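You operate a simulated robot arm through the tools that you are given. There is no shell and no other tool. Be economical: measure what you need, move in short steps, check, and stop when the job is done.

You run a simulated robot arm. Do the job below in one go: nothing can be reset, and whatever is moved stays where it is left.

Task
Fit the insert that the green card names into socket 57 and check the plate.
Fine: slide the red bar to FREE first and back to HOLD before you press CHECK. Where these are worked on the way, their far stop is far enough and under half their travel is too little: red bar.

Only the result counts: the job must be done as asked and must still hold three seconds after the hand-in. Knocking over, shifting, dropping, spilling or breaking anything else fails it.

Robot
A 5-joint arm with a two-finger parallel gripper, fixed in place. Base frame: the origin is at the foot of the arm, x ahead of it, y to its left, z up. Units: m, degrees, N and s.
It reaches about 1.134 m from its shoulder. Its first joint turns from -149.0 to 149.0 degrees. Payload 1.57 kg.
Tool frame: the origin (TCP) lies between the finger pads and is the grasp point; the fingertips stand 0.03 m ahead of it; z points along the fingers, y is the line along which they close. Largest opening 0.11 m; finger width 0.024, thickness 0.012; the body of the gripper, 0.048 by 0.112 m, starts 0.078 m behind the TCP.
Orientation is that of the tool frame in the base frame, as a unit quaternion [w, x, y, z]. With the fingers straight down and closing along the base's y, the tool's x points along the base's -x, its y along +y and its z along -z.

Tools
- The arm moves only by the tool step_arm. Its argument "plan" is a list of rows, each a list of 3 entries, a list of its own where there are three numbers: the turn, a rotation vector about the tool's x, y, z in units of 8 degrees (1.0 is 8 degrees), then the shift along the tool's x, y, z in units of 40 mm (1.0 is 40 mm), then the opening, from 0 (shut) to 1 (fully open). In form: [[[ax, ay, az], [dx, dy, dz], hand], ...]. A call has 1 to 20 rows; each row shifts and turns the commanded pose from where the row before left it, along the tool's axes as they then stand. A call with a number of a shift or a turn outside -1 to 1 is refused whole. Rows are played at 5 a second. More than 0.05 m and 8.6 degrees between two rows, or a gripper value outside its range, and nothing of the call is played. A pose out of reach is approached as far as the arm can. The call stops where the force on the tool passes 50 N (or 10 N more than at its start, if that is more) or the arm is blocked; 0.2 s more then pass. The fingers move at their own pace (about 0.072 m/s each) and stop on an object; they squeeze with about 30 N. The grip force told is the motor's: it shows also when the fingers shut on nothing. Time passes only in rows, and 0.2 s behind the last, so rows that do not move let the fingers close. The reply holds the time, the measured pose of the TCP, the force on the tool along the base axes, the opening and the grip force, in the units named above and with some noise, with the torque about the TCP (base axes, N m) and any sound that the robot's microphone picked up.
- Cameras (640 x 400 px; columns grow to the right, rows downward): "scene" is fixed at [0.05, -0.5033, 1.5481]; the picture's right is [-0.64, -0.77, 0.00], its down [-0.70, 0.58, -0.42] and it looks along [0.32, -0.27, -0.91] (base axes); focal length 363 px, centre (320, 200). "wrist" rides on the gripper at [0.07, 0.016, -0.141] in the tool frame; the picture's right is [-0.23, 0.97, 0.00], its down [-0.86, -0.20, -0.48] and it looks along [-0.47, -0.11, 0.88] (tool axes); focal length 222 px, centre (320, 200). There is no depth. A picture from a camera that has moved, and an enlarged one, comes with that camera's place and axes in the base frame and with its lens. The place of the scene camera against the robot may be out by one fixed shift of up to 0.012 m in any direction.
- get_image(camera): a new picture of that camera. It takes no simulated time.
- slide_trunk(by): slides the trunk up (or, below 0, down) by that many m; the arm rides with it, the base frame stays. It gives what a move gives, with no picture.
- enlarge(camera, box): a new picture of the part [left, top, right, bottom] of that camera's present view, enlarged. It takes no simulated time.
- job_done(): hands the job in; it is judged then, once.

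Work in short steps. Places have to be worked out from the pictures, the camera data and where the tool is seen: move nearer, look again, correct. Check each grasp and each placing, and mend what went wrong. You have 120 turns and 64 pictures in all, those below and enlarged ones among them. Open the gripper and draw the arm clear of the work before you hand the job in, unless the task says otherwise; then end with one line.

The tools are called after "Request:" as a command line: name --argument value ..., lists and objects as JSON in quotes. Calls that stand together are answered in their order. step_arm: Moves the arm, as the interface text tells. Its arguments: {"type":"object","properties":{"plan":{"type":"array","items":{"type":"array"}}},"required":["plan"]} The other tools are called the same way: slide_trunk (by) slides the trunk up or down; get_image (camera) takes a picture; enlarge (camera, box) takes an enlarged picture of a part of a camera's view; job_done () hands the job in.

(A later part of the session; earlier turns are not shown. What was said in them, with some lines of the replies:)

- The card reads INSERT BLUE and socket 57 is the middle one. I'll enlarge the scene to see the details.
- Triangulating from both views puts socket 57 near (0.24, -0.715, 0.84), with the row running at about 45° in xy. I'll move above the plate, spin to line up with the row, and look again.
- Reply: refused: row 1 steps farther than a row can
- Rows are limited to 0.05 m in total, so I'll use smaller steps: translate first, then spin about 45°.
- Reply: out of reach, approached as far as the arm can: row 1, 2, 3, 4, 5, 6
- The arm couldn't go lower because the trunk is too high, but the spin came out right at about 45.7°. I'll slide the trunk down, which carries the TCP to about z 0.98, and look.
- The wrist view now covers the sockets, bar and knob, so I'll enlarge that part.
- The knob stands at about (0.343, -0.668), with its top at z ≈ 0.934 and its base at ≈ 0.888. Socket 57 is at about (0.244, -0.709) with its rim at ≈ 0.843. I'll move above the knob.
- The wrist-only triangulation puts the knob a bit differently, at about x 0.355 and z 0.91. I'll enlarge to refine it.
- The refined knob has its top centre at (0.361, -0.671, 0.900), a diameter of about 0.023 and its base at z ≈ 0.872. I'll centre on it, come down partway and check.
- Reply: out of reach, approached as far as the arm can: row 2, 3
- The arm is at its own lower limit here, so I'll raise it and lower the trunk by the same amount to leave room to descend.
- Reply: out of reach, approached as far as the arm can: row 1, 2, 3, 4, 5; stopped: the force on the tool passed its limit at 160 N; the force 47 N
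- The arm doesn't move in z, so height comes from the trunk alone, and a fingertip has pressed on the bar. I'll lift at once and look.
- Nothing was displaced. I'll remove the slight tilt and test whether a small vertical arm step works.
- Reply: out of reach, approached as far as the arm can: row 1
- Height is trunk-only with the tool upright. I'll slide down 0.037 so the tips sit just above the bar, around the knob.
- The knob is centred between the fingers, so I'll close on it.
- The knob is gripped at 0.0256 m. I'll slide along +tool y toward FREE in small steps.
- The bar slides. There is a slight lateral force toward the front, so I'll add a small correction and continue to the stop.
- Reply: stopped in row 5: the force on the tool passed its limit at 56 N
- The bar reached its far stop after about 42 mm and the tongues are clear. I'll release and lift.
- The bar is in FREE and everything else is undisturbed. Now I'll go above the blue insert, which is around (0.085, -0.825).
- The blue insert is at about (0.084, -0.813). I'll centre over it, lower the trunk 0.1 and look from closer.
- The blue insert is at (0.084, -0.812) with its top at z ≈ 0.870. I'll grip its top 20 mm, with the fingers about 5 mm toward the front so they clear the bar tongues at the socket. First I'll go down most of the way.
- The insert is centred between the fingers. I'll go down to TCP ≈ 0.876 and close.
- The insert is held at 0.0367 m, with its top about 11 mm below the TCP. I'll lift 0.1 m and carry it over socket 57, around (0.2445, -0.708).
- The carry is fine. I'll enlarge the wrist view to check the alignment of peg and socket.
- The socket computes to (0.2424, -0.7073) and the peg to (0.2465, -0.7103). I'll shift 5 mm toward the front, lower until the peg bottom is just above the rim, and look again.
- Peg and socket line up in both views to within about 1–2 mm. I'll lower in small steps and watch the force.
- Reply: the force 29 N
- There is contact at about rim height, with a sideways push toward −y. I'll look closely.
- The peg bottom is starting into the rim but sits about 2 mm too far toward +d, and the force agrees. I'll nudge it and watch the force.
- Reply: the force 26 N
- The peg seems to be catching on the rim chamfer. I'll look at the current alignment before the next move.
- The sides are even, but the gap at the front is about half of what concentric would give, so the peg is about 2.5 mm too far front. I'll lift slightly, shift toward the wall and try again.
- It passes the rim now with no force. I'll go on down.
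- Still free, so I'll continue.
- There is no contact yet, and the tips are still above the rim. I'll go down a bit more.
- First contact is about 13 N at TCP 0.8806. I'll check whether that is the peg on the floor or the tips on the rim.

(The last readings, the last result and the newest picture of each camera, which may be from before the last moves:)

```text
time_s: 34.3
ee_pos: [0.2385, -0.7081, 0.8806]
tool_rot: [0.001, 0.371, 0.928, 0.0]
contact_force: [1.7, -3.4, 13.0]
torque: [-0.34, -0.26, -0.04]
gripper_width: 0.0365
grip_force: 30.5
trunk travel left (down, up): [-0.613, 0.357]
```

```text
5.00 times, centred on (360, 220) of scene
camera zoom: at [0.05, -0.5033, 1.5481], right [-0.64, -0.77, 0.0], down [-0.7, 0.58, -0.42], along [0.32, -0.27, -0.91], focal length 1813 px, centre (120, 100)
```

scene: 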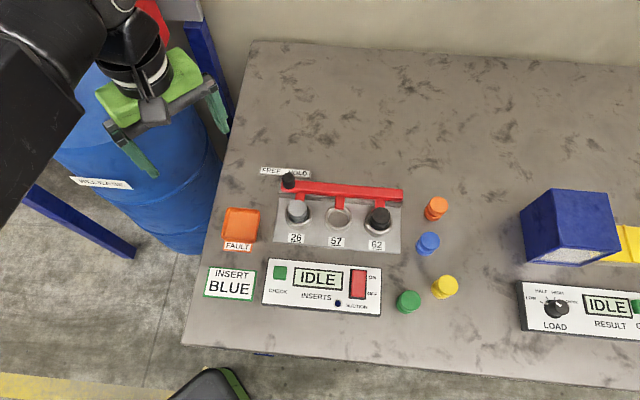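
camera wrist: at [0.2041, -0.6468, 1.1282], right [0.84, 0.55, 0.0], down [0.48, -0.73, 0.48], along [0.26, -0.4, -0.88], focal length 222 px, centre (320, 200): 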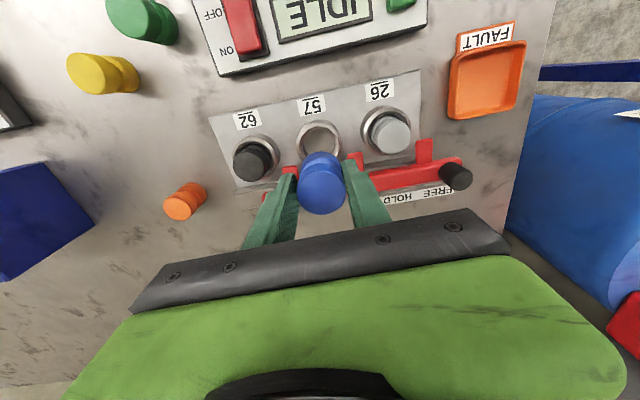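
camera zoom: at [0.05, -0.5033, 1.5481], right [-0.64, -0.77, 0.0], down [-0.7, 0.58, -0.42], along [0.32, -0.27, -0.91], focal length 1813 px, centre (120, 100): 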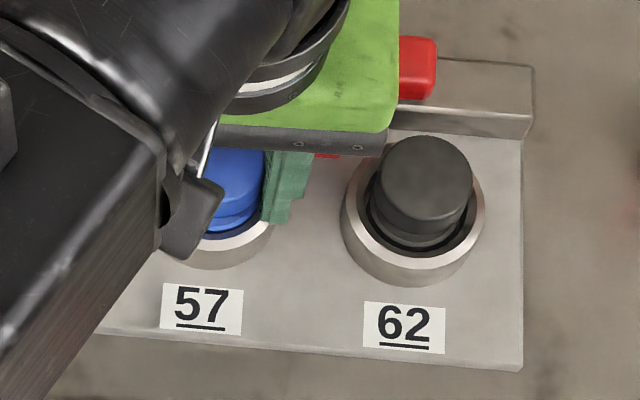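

The blue top is at about 0.871, matching its neighbours. I'll release with a small opening and lift clear.

Request:
step_arm --plan '[[[0, 0, 0], [0, 0, 0], 0.4], [[0, 0, 0], [0, 0, 0], 0.45], [[0, 0, 0], [0, 0, 0], 0.45]]'

Request:
slide_trunk --by 0.01

Request:
enlarge --camera "wrist" --box '[210, 90, 450, 240]'

```text
time_s: 35.1
ee_pos: [0.239, -0.7071, 0.8799]
tool_rot: [0.0, 0.371, 0.929, 0.0]
contact_force: [-0.5, 1.2, 4.3]
torque: [0.1, -0.11, 0.05]
gripper_width: 0.0501
grip_force: 0.1
trunk travel left (down, up): [-0.613, 0.357]
```

```text
time_s: 35.7
ee_pos: [0.2384, -0.707, 0.8898]
tool_rot: [0.0, 0.37, 0.929, 0.0]
contact_force: [0.4, -0.2, 1.0]
torque: [-0.02, -0.02, 0.04]
gripper_width: 0.0498
grip_force: 0.0
trunk travel left (down, up): [-0.623, 0.347]
```

```text
2.67 times, centred on (330, 165) of wrist
camera zoom: at [0.1997, -0.6472, 1.0312], right [0.84, 0.55, 0.0], down [0.48, -0.73, 0.48], along [0.26, -0.4, -0.88], focal length 592 px, centre (293, 293)
```

zoom: 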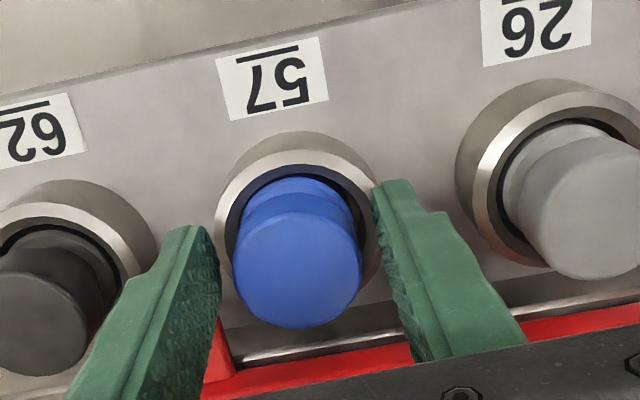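

Released. The tips had just reached the rim, and the peg has settled. I'll lift and inspect all three inserts.

Request:
slide_trunk --by 0.12

Request:
enlarge --camera "wrist" --box '[200, 70, 440, 220]'

Request:
enlarge --camera "scene" --box '[250, 160, 410, 260]'

```text
time_s: 37.2
ee_pos: [0.239, -0.7074, 1.0104]
tool_rot: [0.0, 0.37, 0.929, 0.0]
contact_force: [0.2, -0.5, 0.5]
torque: [-0.01, 0.02, -0.01]
gripper_width: 0.0496
grip_force: 0.1
trunk travel left (down, up): [-0.743, 0.227]
```

```text
2.67 times, centred on (320, 145) of wrist
camera zoom: at [0.1996, -0.6472, 1.1511], right [0.84, 0.55, 0.0], down [0.48, -0.73, 0.48], along [0.26, -0.4, -0.88], focal length 592 px, centre (320, 347)
```

zoom: 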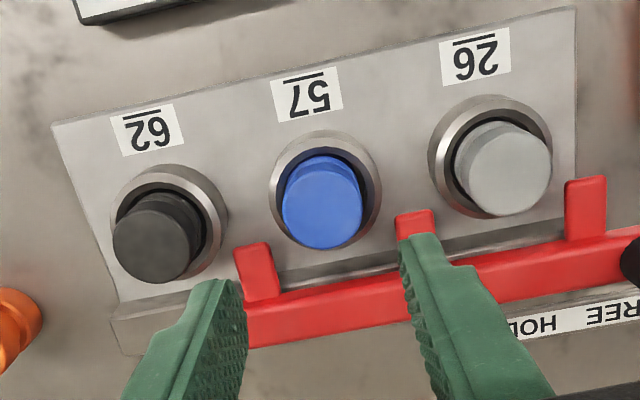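

```text
4.00 times, centred on (330, 210) of scene
camera zoom: at [0.05, -0.5033, 1.5481], right [-0.64, -0.77, 0.0], down [-0.7, 0.58, -0.42], along [0.32, -0.27, -0.91], focal length 1450 px, centre (280, 160)
```

zoom: 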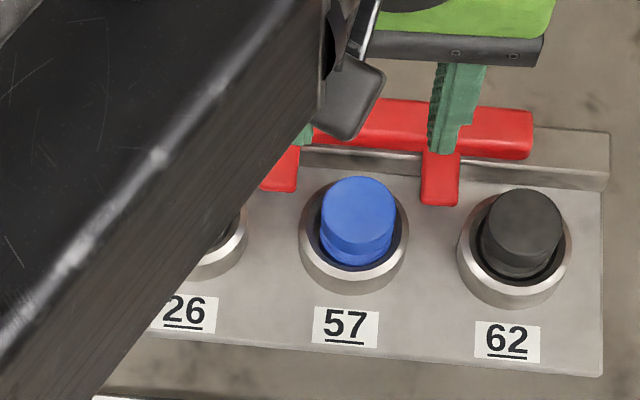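

Blue is seated at the same height as its neighbours. Now I'll return to the knob at about (0.392, -0.6395).

Request:
step_arm --plan '[[[0, 0, 0], [-0.4, 0.968, 0], 0.6], [[0, 0, 0], [-0.4, 0.968, 0], 0.6], [[0, 0, 0], [-0.4, 0.968, 0], 0.6], [[0, 0, 0], [-0.4, 0.968, 0], 0.6], [[0, 0, 0], [0, 0, 0], 0.6]]'

Request:
enlarge --camera "wrist" --box '[220, 90, 440, 240]'

```text
time_s: 38.4
ee_pos: [0.3919, -0.6392, 1.0092]
tool_rot: [0.0, 0.371, 0.929, 0.0]
contact_force: [-0.1, -0.4, 0.5]
torque: [-0.03, -0.01, 0.02]
gripper_width: 0.066
grip_force: 0.0
trunk travel left (down, up): [-0.743, 0.227]
```

```text
2.67 times, centred on (330, 165) of wrist
camera zoom: at [0.3524, -0.5791, 1.1513], right [0.84, 0.55, 0.0], down [0.48, -0.73, 0.48], along [0.26, -0.4, -0.88], focal length 592 px, centre (293, 293)
```

zoom: 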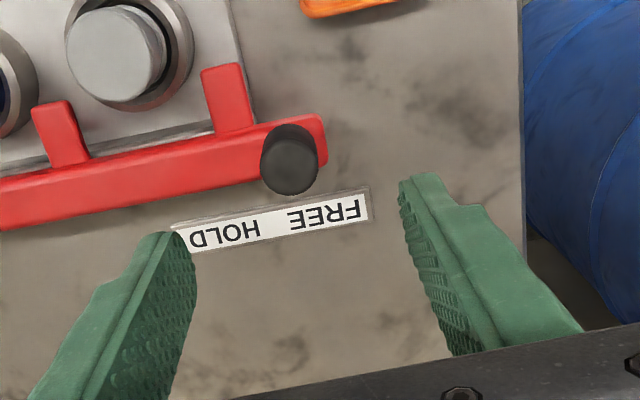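

The knob computes to (0.391, -0.642), almost under the TCP. I'll lower to 0.909, grip, and slide it back.

Request:
slide_trunk --by -0.1

Request:
step_arm --plan '[[[0, 0, 0], [-0.03, 0, 0], 0.5], [[0, 0, 0], [0, 0, 0], 0.2], [[0, 0, 0], [0, 0, 0], 0.1], [[0, 0, 0], [0, 0, 0], 0.1], [[0, 0, 0], [0, 0, 0], 0.1]]'

```text
time_s: 39.7
ee_pos: [0.391, -0.6393, 0.9102]
tool_rot: [0.0, 0.37, 0.929, -0.001]
contact_force: [0.2, 0.1, -0.5]
torque: [0.01, 0.04, 0.03]
gripper_width: 0.0658
grip_force: 0.1
trunk travel left (down, up): [-0.643, 0.327]
```

```text
time_s: 40.9
ee_pos: [0.3887, -0.6412, 0.9094]
tool_rot: [0.0, 0.372, 0.928, -0.001]
contact_force: [-10.6, -19.7, 7.6]
torque: [-0.2, 0.24, -0.04]
gripper_width: 0.0255
grip_force: 36.9
trunk travel left (down, up): [-0.643, 0.327]
```

Gripped. I'll slide back toward HOLD in steps, with the tongue entering blue's groove.

Request:
step_arm --plan '[[[0, 0, 0], [0, -0.2, 0], 0.1], [[0, 0, 0], [0, -0.2, 0], 0.1], [[0, 0, 0], [0, -0.15, 0], 0.1], [[0, 0, 0], [0, 0, 0], 0.1]]'

Request:
enlarge --camera "scene" --box '[220, 130, 420, 260]'

```text
time_s: 41.9
ee_pos: [0.3757, -0.6568, 0.9097]
tool_rot: [-0.001, 0.371, 0.929, 0.0]
contact_force: [-3.1, 4.7, -5.3]
torque: [-0.23, 0.29, 0.05]
gripper_width: 0.0253
grip_force: 36.4
trunk travel left (down, up): [-0.643, 0.327]
```

```text
3.08 times, centred on (320, 195) of scene
camera zoom: at [0.05, -0.5033, 1.5481], right [-0.64, -0.77, 0.0], down [-0.7, 0.58, -0.42], along [0.32, -0.27, -0.91], focal length 1116 px, centre (320, 215)
```

zoom: 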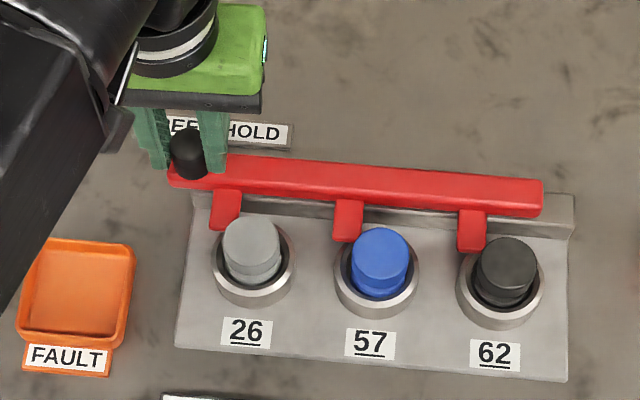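

It's sliding smoothly, so I'll go on to the HOLD stop.

Request:
step_arm --plan '[[[0, 0, 0], [0, -0.15, 0], 0.1], [[0, 0, 0], [0, -0.15, 0], 0.1], [[0, 0, 0], [0, -0.12, 0], 0.1], [[0, 0, 0], [0, -0.1, 0], 0.1], [[0, 0, 0], [0, -0.1, 0], 0.1], [[0, 0, 0], [0, -0.1, 0], 0.1]]'

Request:
enlarge --camera "scene" --box '[220, 130, 420, 260]'

```text
time_s: 43.3
ee_pos: [0.361, -0.6729, 0.9107]
tool_rot: [-0.001, 0.369, 0.929, 0.004]
contact_force: [11.6, 39.5, -21.2]
torque: [0.32, -0.14, 0.27]
gripper_width: 0.0255
grip_force: 36.7
trunk travel left (down, up): [-0.643, 0.327]
```

```text
3.08 times, centred on (320, 195) of scene
camera zoom: at [0.05, -0.5033, 1.5481], right [-0.64, -0.77, 0.0], down [-0.7, 0.58, -0.42], along [0.32, -0.27, -0.91], focal length 1116 px, centre (320, 215)
```

zoom: 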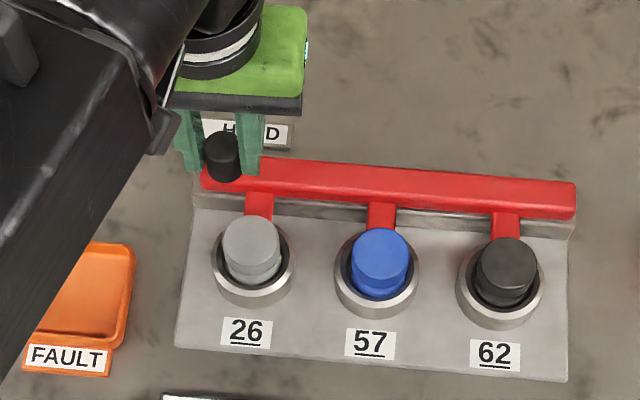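

The bar is back at the HOLD stop, with its end at the original picture position. I'll relax, release, and lift.

Request:
step_arm --plan '[[[0, 0, 0], [0, 0.04, 0], 0.1], [[0, 0, 0], [0, 0, 0], 0.55], [[0, 0, 0], [0, 0, 0], 0.55], [[0, 0, 0], [0, 0, 0], 0.55]]'

Request:
slide_trunk --by 0.11

Request:
enlarge --camera "scene" --box '[200, 150, 420, 320]'

Request:
get_image --camera "wrist"

```text
time_s: 44.3
ee_pos: [0.3574, -0.6754, 0.9102]
tool_rot: [0.0, 0.37, 0.929, 0.0]
contact_force: [-0.3, -0.3, 0.7]
torque: [-0.02, -0.01, -0.01]
gripper_width: 0.0605
grip_force: 0.1
trunk travel left (down, up): [-0.643, 0.327]
```

```text
time_s: 45.7
ee_pos: [0.3573, -0.6757, 1.0187]
tool_rot: [0.0, 0.37, 0.929, 0.0]
contact_force: [-0.7, 0.3, -0.5]
torque: [-0.04, 0.0, 0.0]
gripper_width: 0.0604
grip_force: 0.1
trunk travel left (down, up): [-0.753, 0.217]
```

```text
2.35 times, centred on (310, 235) of scene
camera zoom: at [0.05, -0.5033, 1.5481], right [-0.64, -0.77, 0.0], down [-0.7, 0.58, -0.42], along [0.32, -0.27, -0.91], focal length 853 px, centre (344, 118)
```

zoom: 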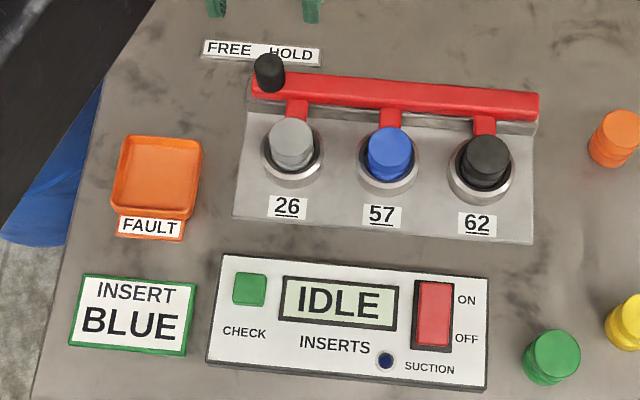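

```text
18 pictures are left
camera wrist: at [0.3185, -0.6157, 1.1612], right [0.84, 0.55, 0.0], down [0.48, -0.73, 0.48], along [0.26, -0.4, -0.88], focal length 222 px, centre (320, 200)
```

wrist: 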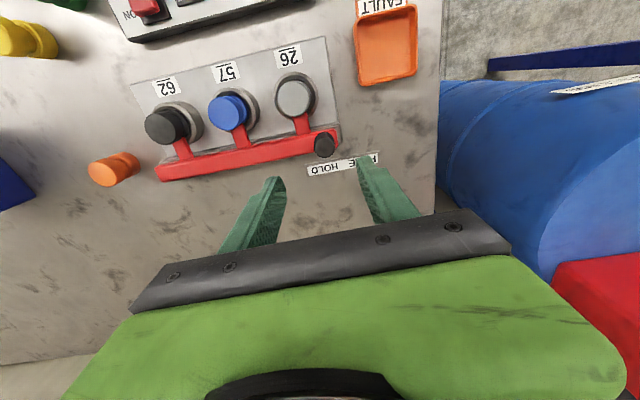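

The bar is exactly at HOLD and everything is in place. I'll go above the green CHECK button at about (0.235, -0.548), with the fingers shut.

Request:
step_arm --plan '[[[0, 0, 0], [0.884, 0.044, 0], 0], [[0, 0, 0], [0.884, 0.044, 0], 0], [[0, 0, 0], [0.884, 0.044, 0], 0], [[0, 0, 0], [0.884, 0.044, 0], 0], [[0, 0, 0], [0.884, 0.044, 0], 0], [[0, 0, 0], [0, 0, 0], 0]]'

Request:
enlarge --camera "wrist" --box '[200, 70, 440, 220]'

```text
time_s: 47.1
ee_pos: [0.2335, -0.5479, 1.0194]
tool_rot: [0.0, 0.371, 0.929, 0.0]
contact_force: [-0.5, -0.2, -0.1]
torque: [0.0, 0.02, 0.02]
gripper_width: 0.0
grip_force: 20.9
trunk travel left (down, up): [-0.753, 0.217]
```

```text
2.67 times, centred on (320, 145) of wrist
camera zoom: at [0.1944, -0.4868, 1.1612], right [0.84, 0.55, 0.0], down [0.48, -0.73, 0.48], along [0.26, -0.4, -0.88], focal length 592 px, centre (320, 347)
```

zoom: 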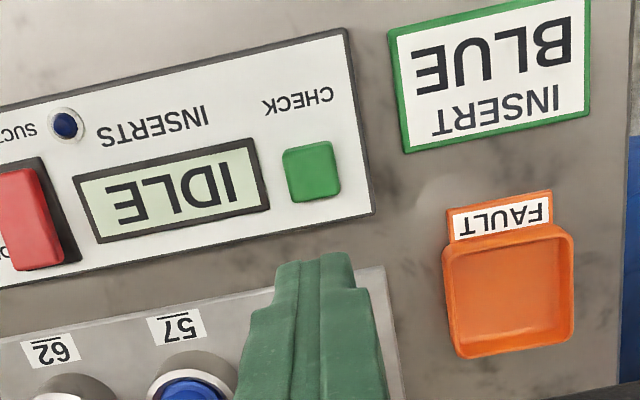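

The wrist ray puts the button at about (0.228, -0.547). I'll lower 0.1 and look again.

Request:
step_arm --plan '[[[0, 0, 0], [0.09, -0.09, 0], 0], [[0, 0, 0], [0, 0, 0], 0]]'

Request:
slide_trunk --by -0.11

Request:
enlarge --camera "wrist" --box '[220, 90, 420, 220]'

Request:
enlarge --camera "scene" --box '[200, 220, 340, 320]'

```text
time_s: 47.7
ee_pos: [0.2288, -0.548, 1.0204]
tool_rot: [0.0, 0.371, 0.929, 0.0]
contact_force: [0.3, -1.1, 0.0]
torque: [0.0, 0.03, 0.0]
gripper_width: 0.0
grip_force: 21.2
trunk travel left (down, up): [-0.753, 0.217]
```

```text
time_s: 49.1
ee_pos: [0.2288, -0.5467, 0.9103]
tool_rot: [0.001, 0.37, 0.929, 0.0]
contact_force: [0.3, 0.1, -0.5]
torque: [0.01, 0.0, 0.02]
gripper_width: 0.0
grip_force: 22.0
trunk travel left (down, up): [-0.643, 0.327]
```

```text
3.08 times, centred on (320, 155) of wrist
camera zoom: at [0.1898, -0.4871, 1.0512], right [0.84, 0.55, 0.0], down [0.48, -0.73, 0.48], along [0.26, -0.4, -0.88], focal length 684 px, centre (320, 338)
```

zoom: 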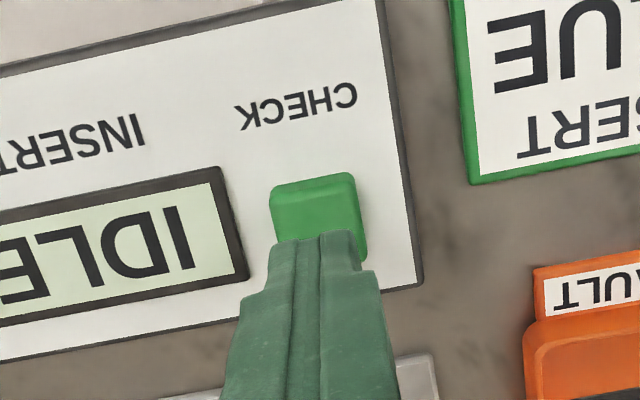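

```text
4.00 times, centred on (270, 270) of scene
camera zoom: at [0.05, -0.5033, 1.5481], right [-0.64, -0.77, 0.0], down [-0.7, 0.58, -0.42], along [0.32, -0.27, -0.91], focal length 1450 px, centre (520, -80)
```

zoom: 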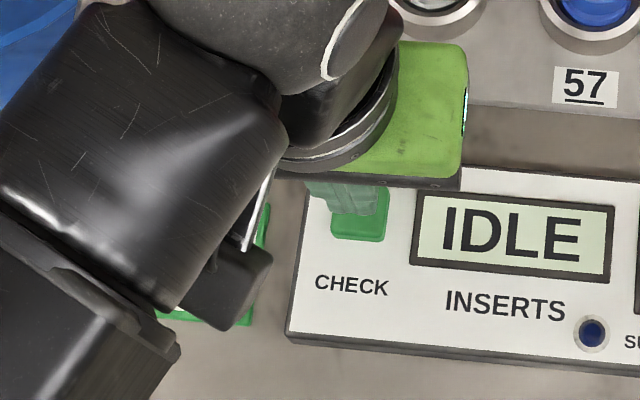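

The button is at (0.2263, -0.5445) with its top at z ≈ 0.851. I'll adjust slightly and approach.

Request:
step_arm --plan '[[[0, 0, 0], [0.09, 0, 0], 0], [[0, 0, 0], [0, 0, 0], 0]]'

Request:
slide_trunk --by -0.024

Request:
enlarge --camera "wrist" --box '[220, 90, 420, 220]'

```text
time_s: 49.8
ee_pos: [0.2255, -0.5443, 0.9105]
tool_rot: [-0.001, 0.37, 0.929, 0.0]
contact_force: [-0.3, -0.3, -0.1]
torque: [0.02, 0.01, 0.02]
gripper_width: 0.0001
grip_force: 21.4
trunk travel left (down, up): [-0.643, 0.327]
```

```text
time_s: 50.5
ee_pos: [0.2258, -0.545, 0.8855]
tool_rot: [0.001, 0.37, 0.929, 0.0]
contact_force: [-0.3, -1.3, 2.6]
torque: [0.0, 0.02, 0.01]
gripper_width: 0.0
grip_force: 21.3
trunk travel left (down, up): [-0.619, 0.351]
heard: click
```

```text
3.08 times, centred on (320, 155) of wrist
camera zoom: at [0.1866, -0.4848, 1.0272], right [0.84, 0.55, 0.0], down [0.48, -0.73, 0.48], along [0.26, -0.4, -0.88], focal length 684 px, centre (320, 338)
```

zoom: 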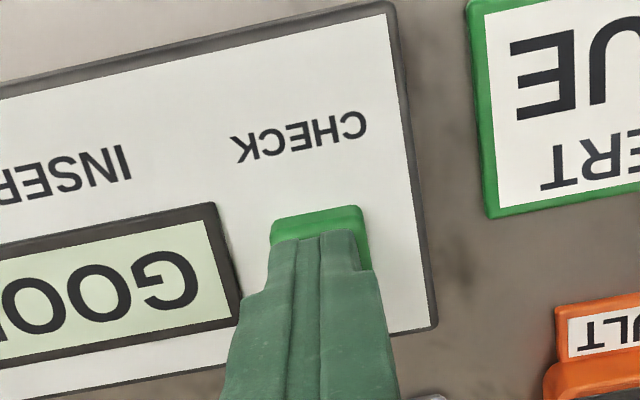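

The button clicked and the display reads GOOD. I'll lift off, draw the arm clear with the gripper open, and verify.

Request:
slide_trunk --by 0.16

Request:
step_arm --plan '[[[0, 0, 0], [0, 0.9, 0], 0.3], [[0, 0, 0], [0, 0.9, 0], 0.5], [[0, 0, 0], [0, 0.9, 0], 0.5], [[0, 0, 0], [0, 0.9, 0], 0.5], [[0, 0, 0], [0, 0, 0], 0.5]]'

Request:
enlarge --camera "scene" --box '[200, 140, 480, 330]'

```text
time_s: 52.3
ee_pos: [0.2249, -0.5443, 1.0453]
tool_rot: [0.001, 0.371, 0.929, 0.0]
contact_force: [0.8, -0.6, 0.2]
torque: [0.02, 0.0, -0.02]
gripper_width: 0.0
grip_force: 21.0
trunk travel left (down, up): [-0.779, 0.191]
```

```text
time_s: 53.5
ee_pos: [0.3256, -0.4442, 1.0452]
tool_rot: [-0.002, 0.371, 0.929, 0.001]
contact_force: [-0.1, 0.1, 0.3]
torque: [-0.02, 0.02, 0.01]
gripper_width: 0.0549
grip_force: 0.1
out of reach, approached as far as the arm can: row 4
trunk travel left (down, up): [-0.779, 0.191]
```

```text
2.11 times, centred on (340, 235) of scene
camera zoom: at [0.05, -0.5033, 1.5481], right [-0.64, -0.77, 0.0], down [-0.7, 0.58, -0.42], along [0.32, -0.27, -0.91], focal length 763 px, centre (278, 126)
```

zoom: 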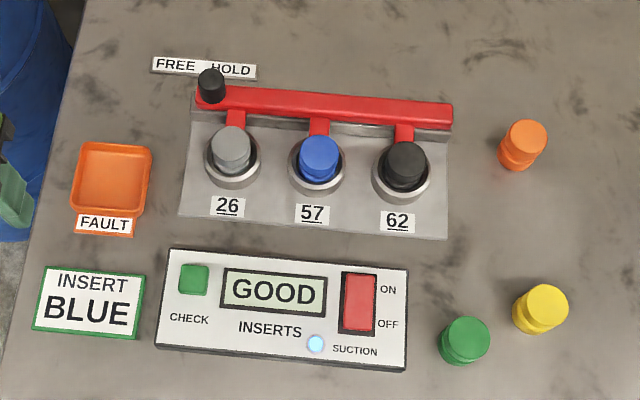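

The display reads GOOD, blue is in socket 57, the bar is at HOLD and the arm is clear with the gripper open. I'm handing in.

Request:
job_done

```text
The job is handed in.
```

The blue insert is in socket 57, the red bar went to FREE and is back at HOLD, and pressing CHECK gave GOOD. I never touched the SUCTION switch, though the lamp next to it was lit after CHECK. Early on, a fingertip pressed hard on the red bar (the tool's force peaked at 160 N), but the pictures showed nothing moved or damaged.
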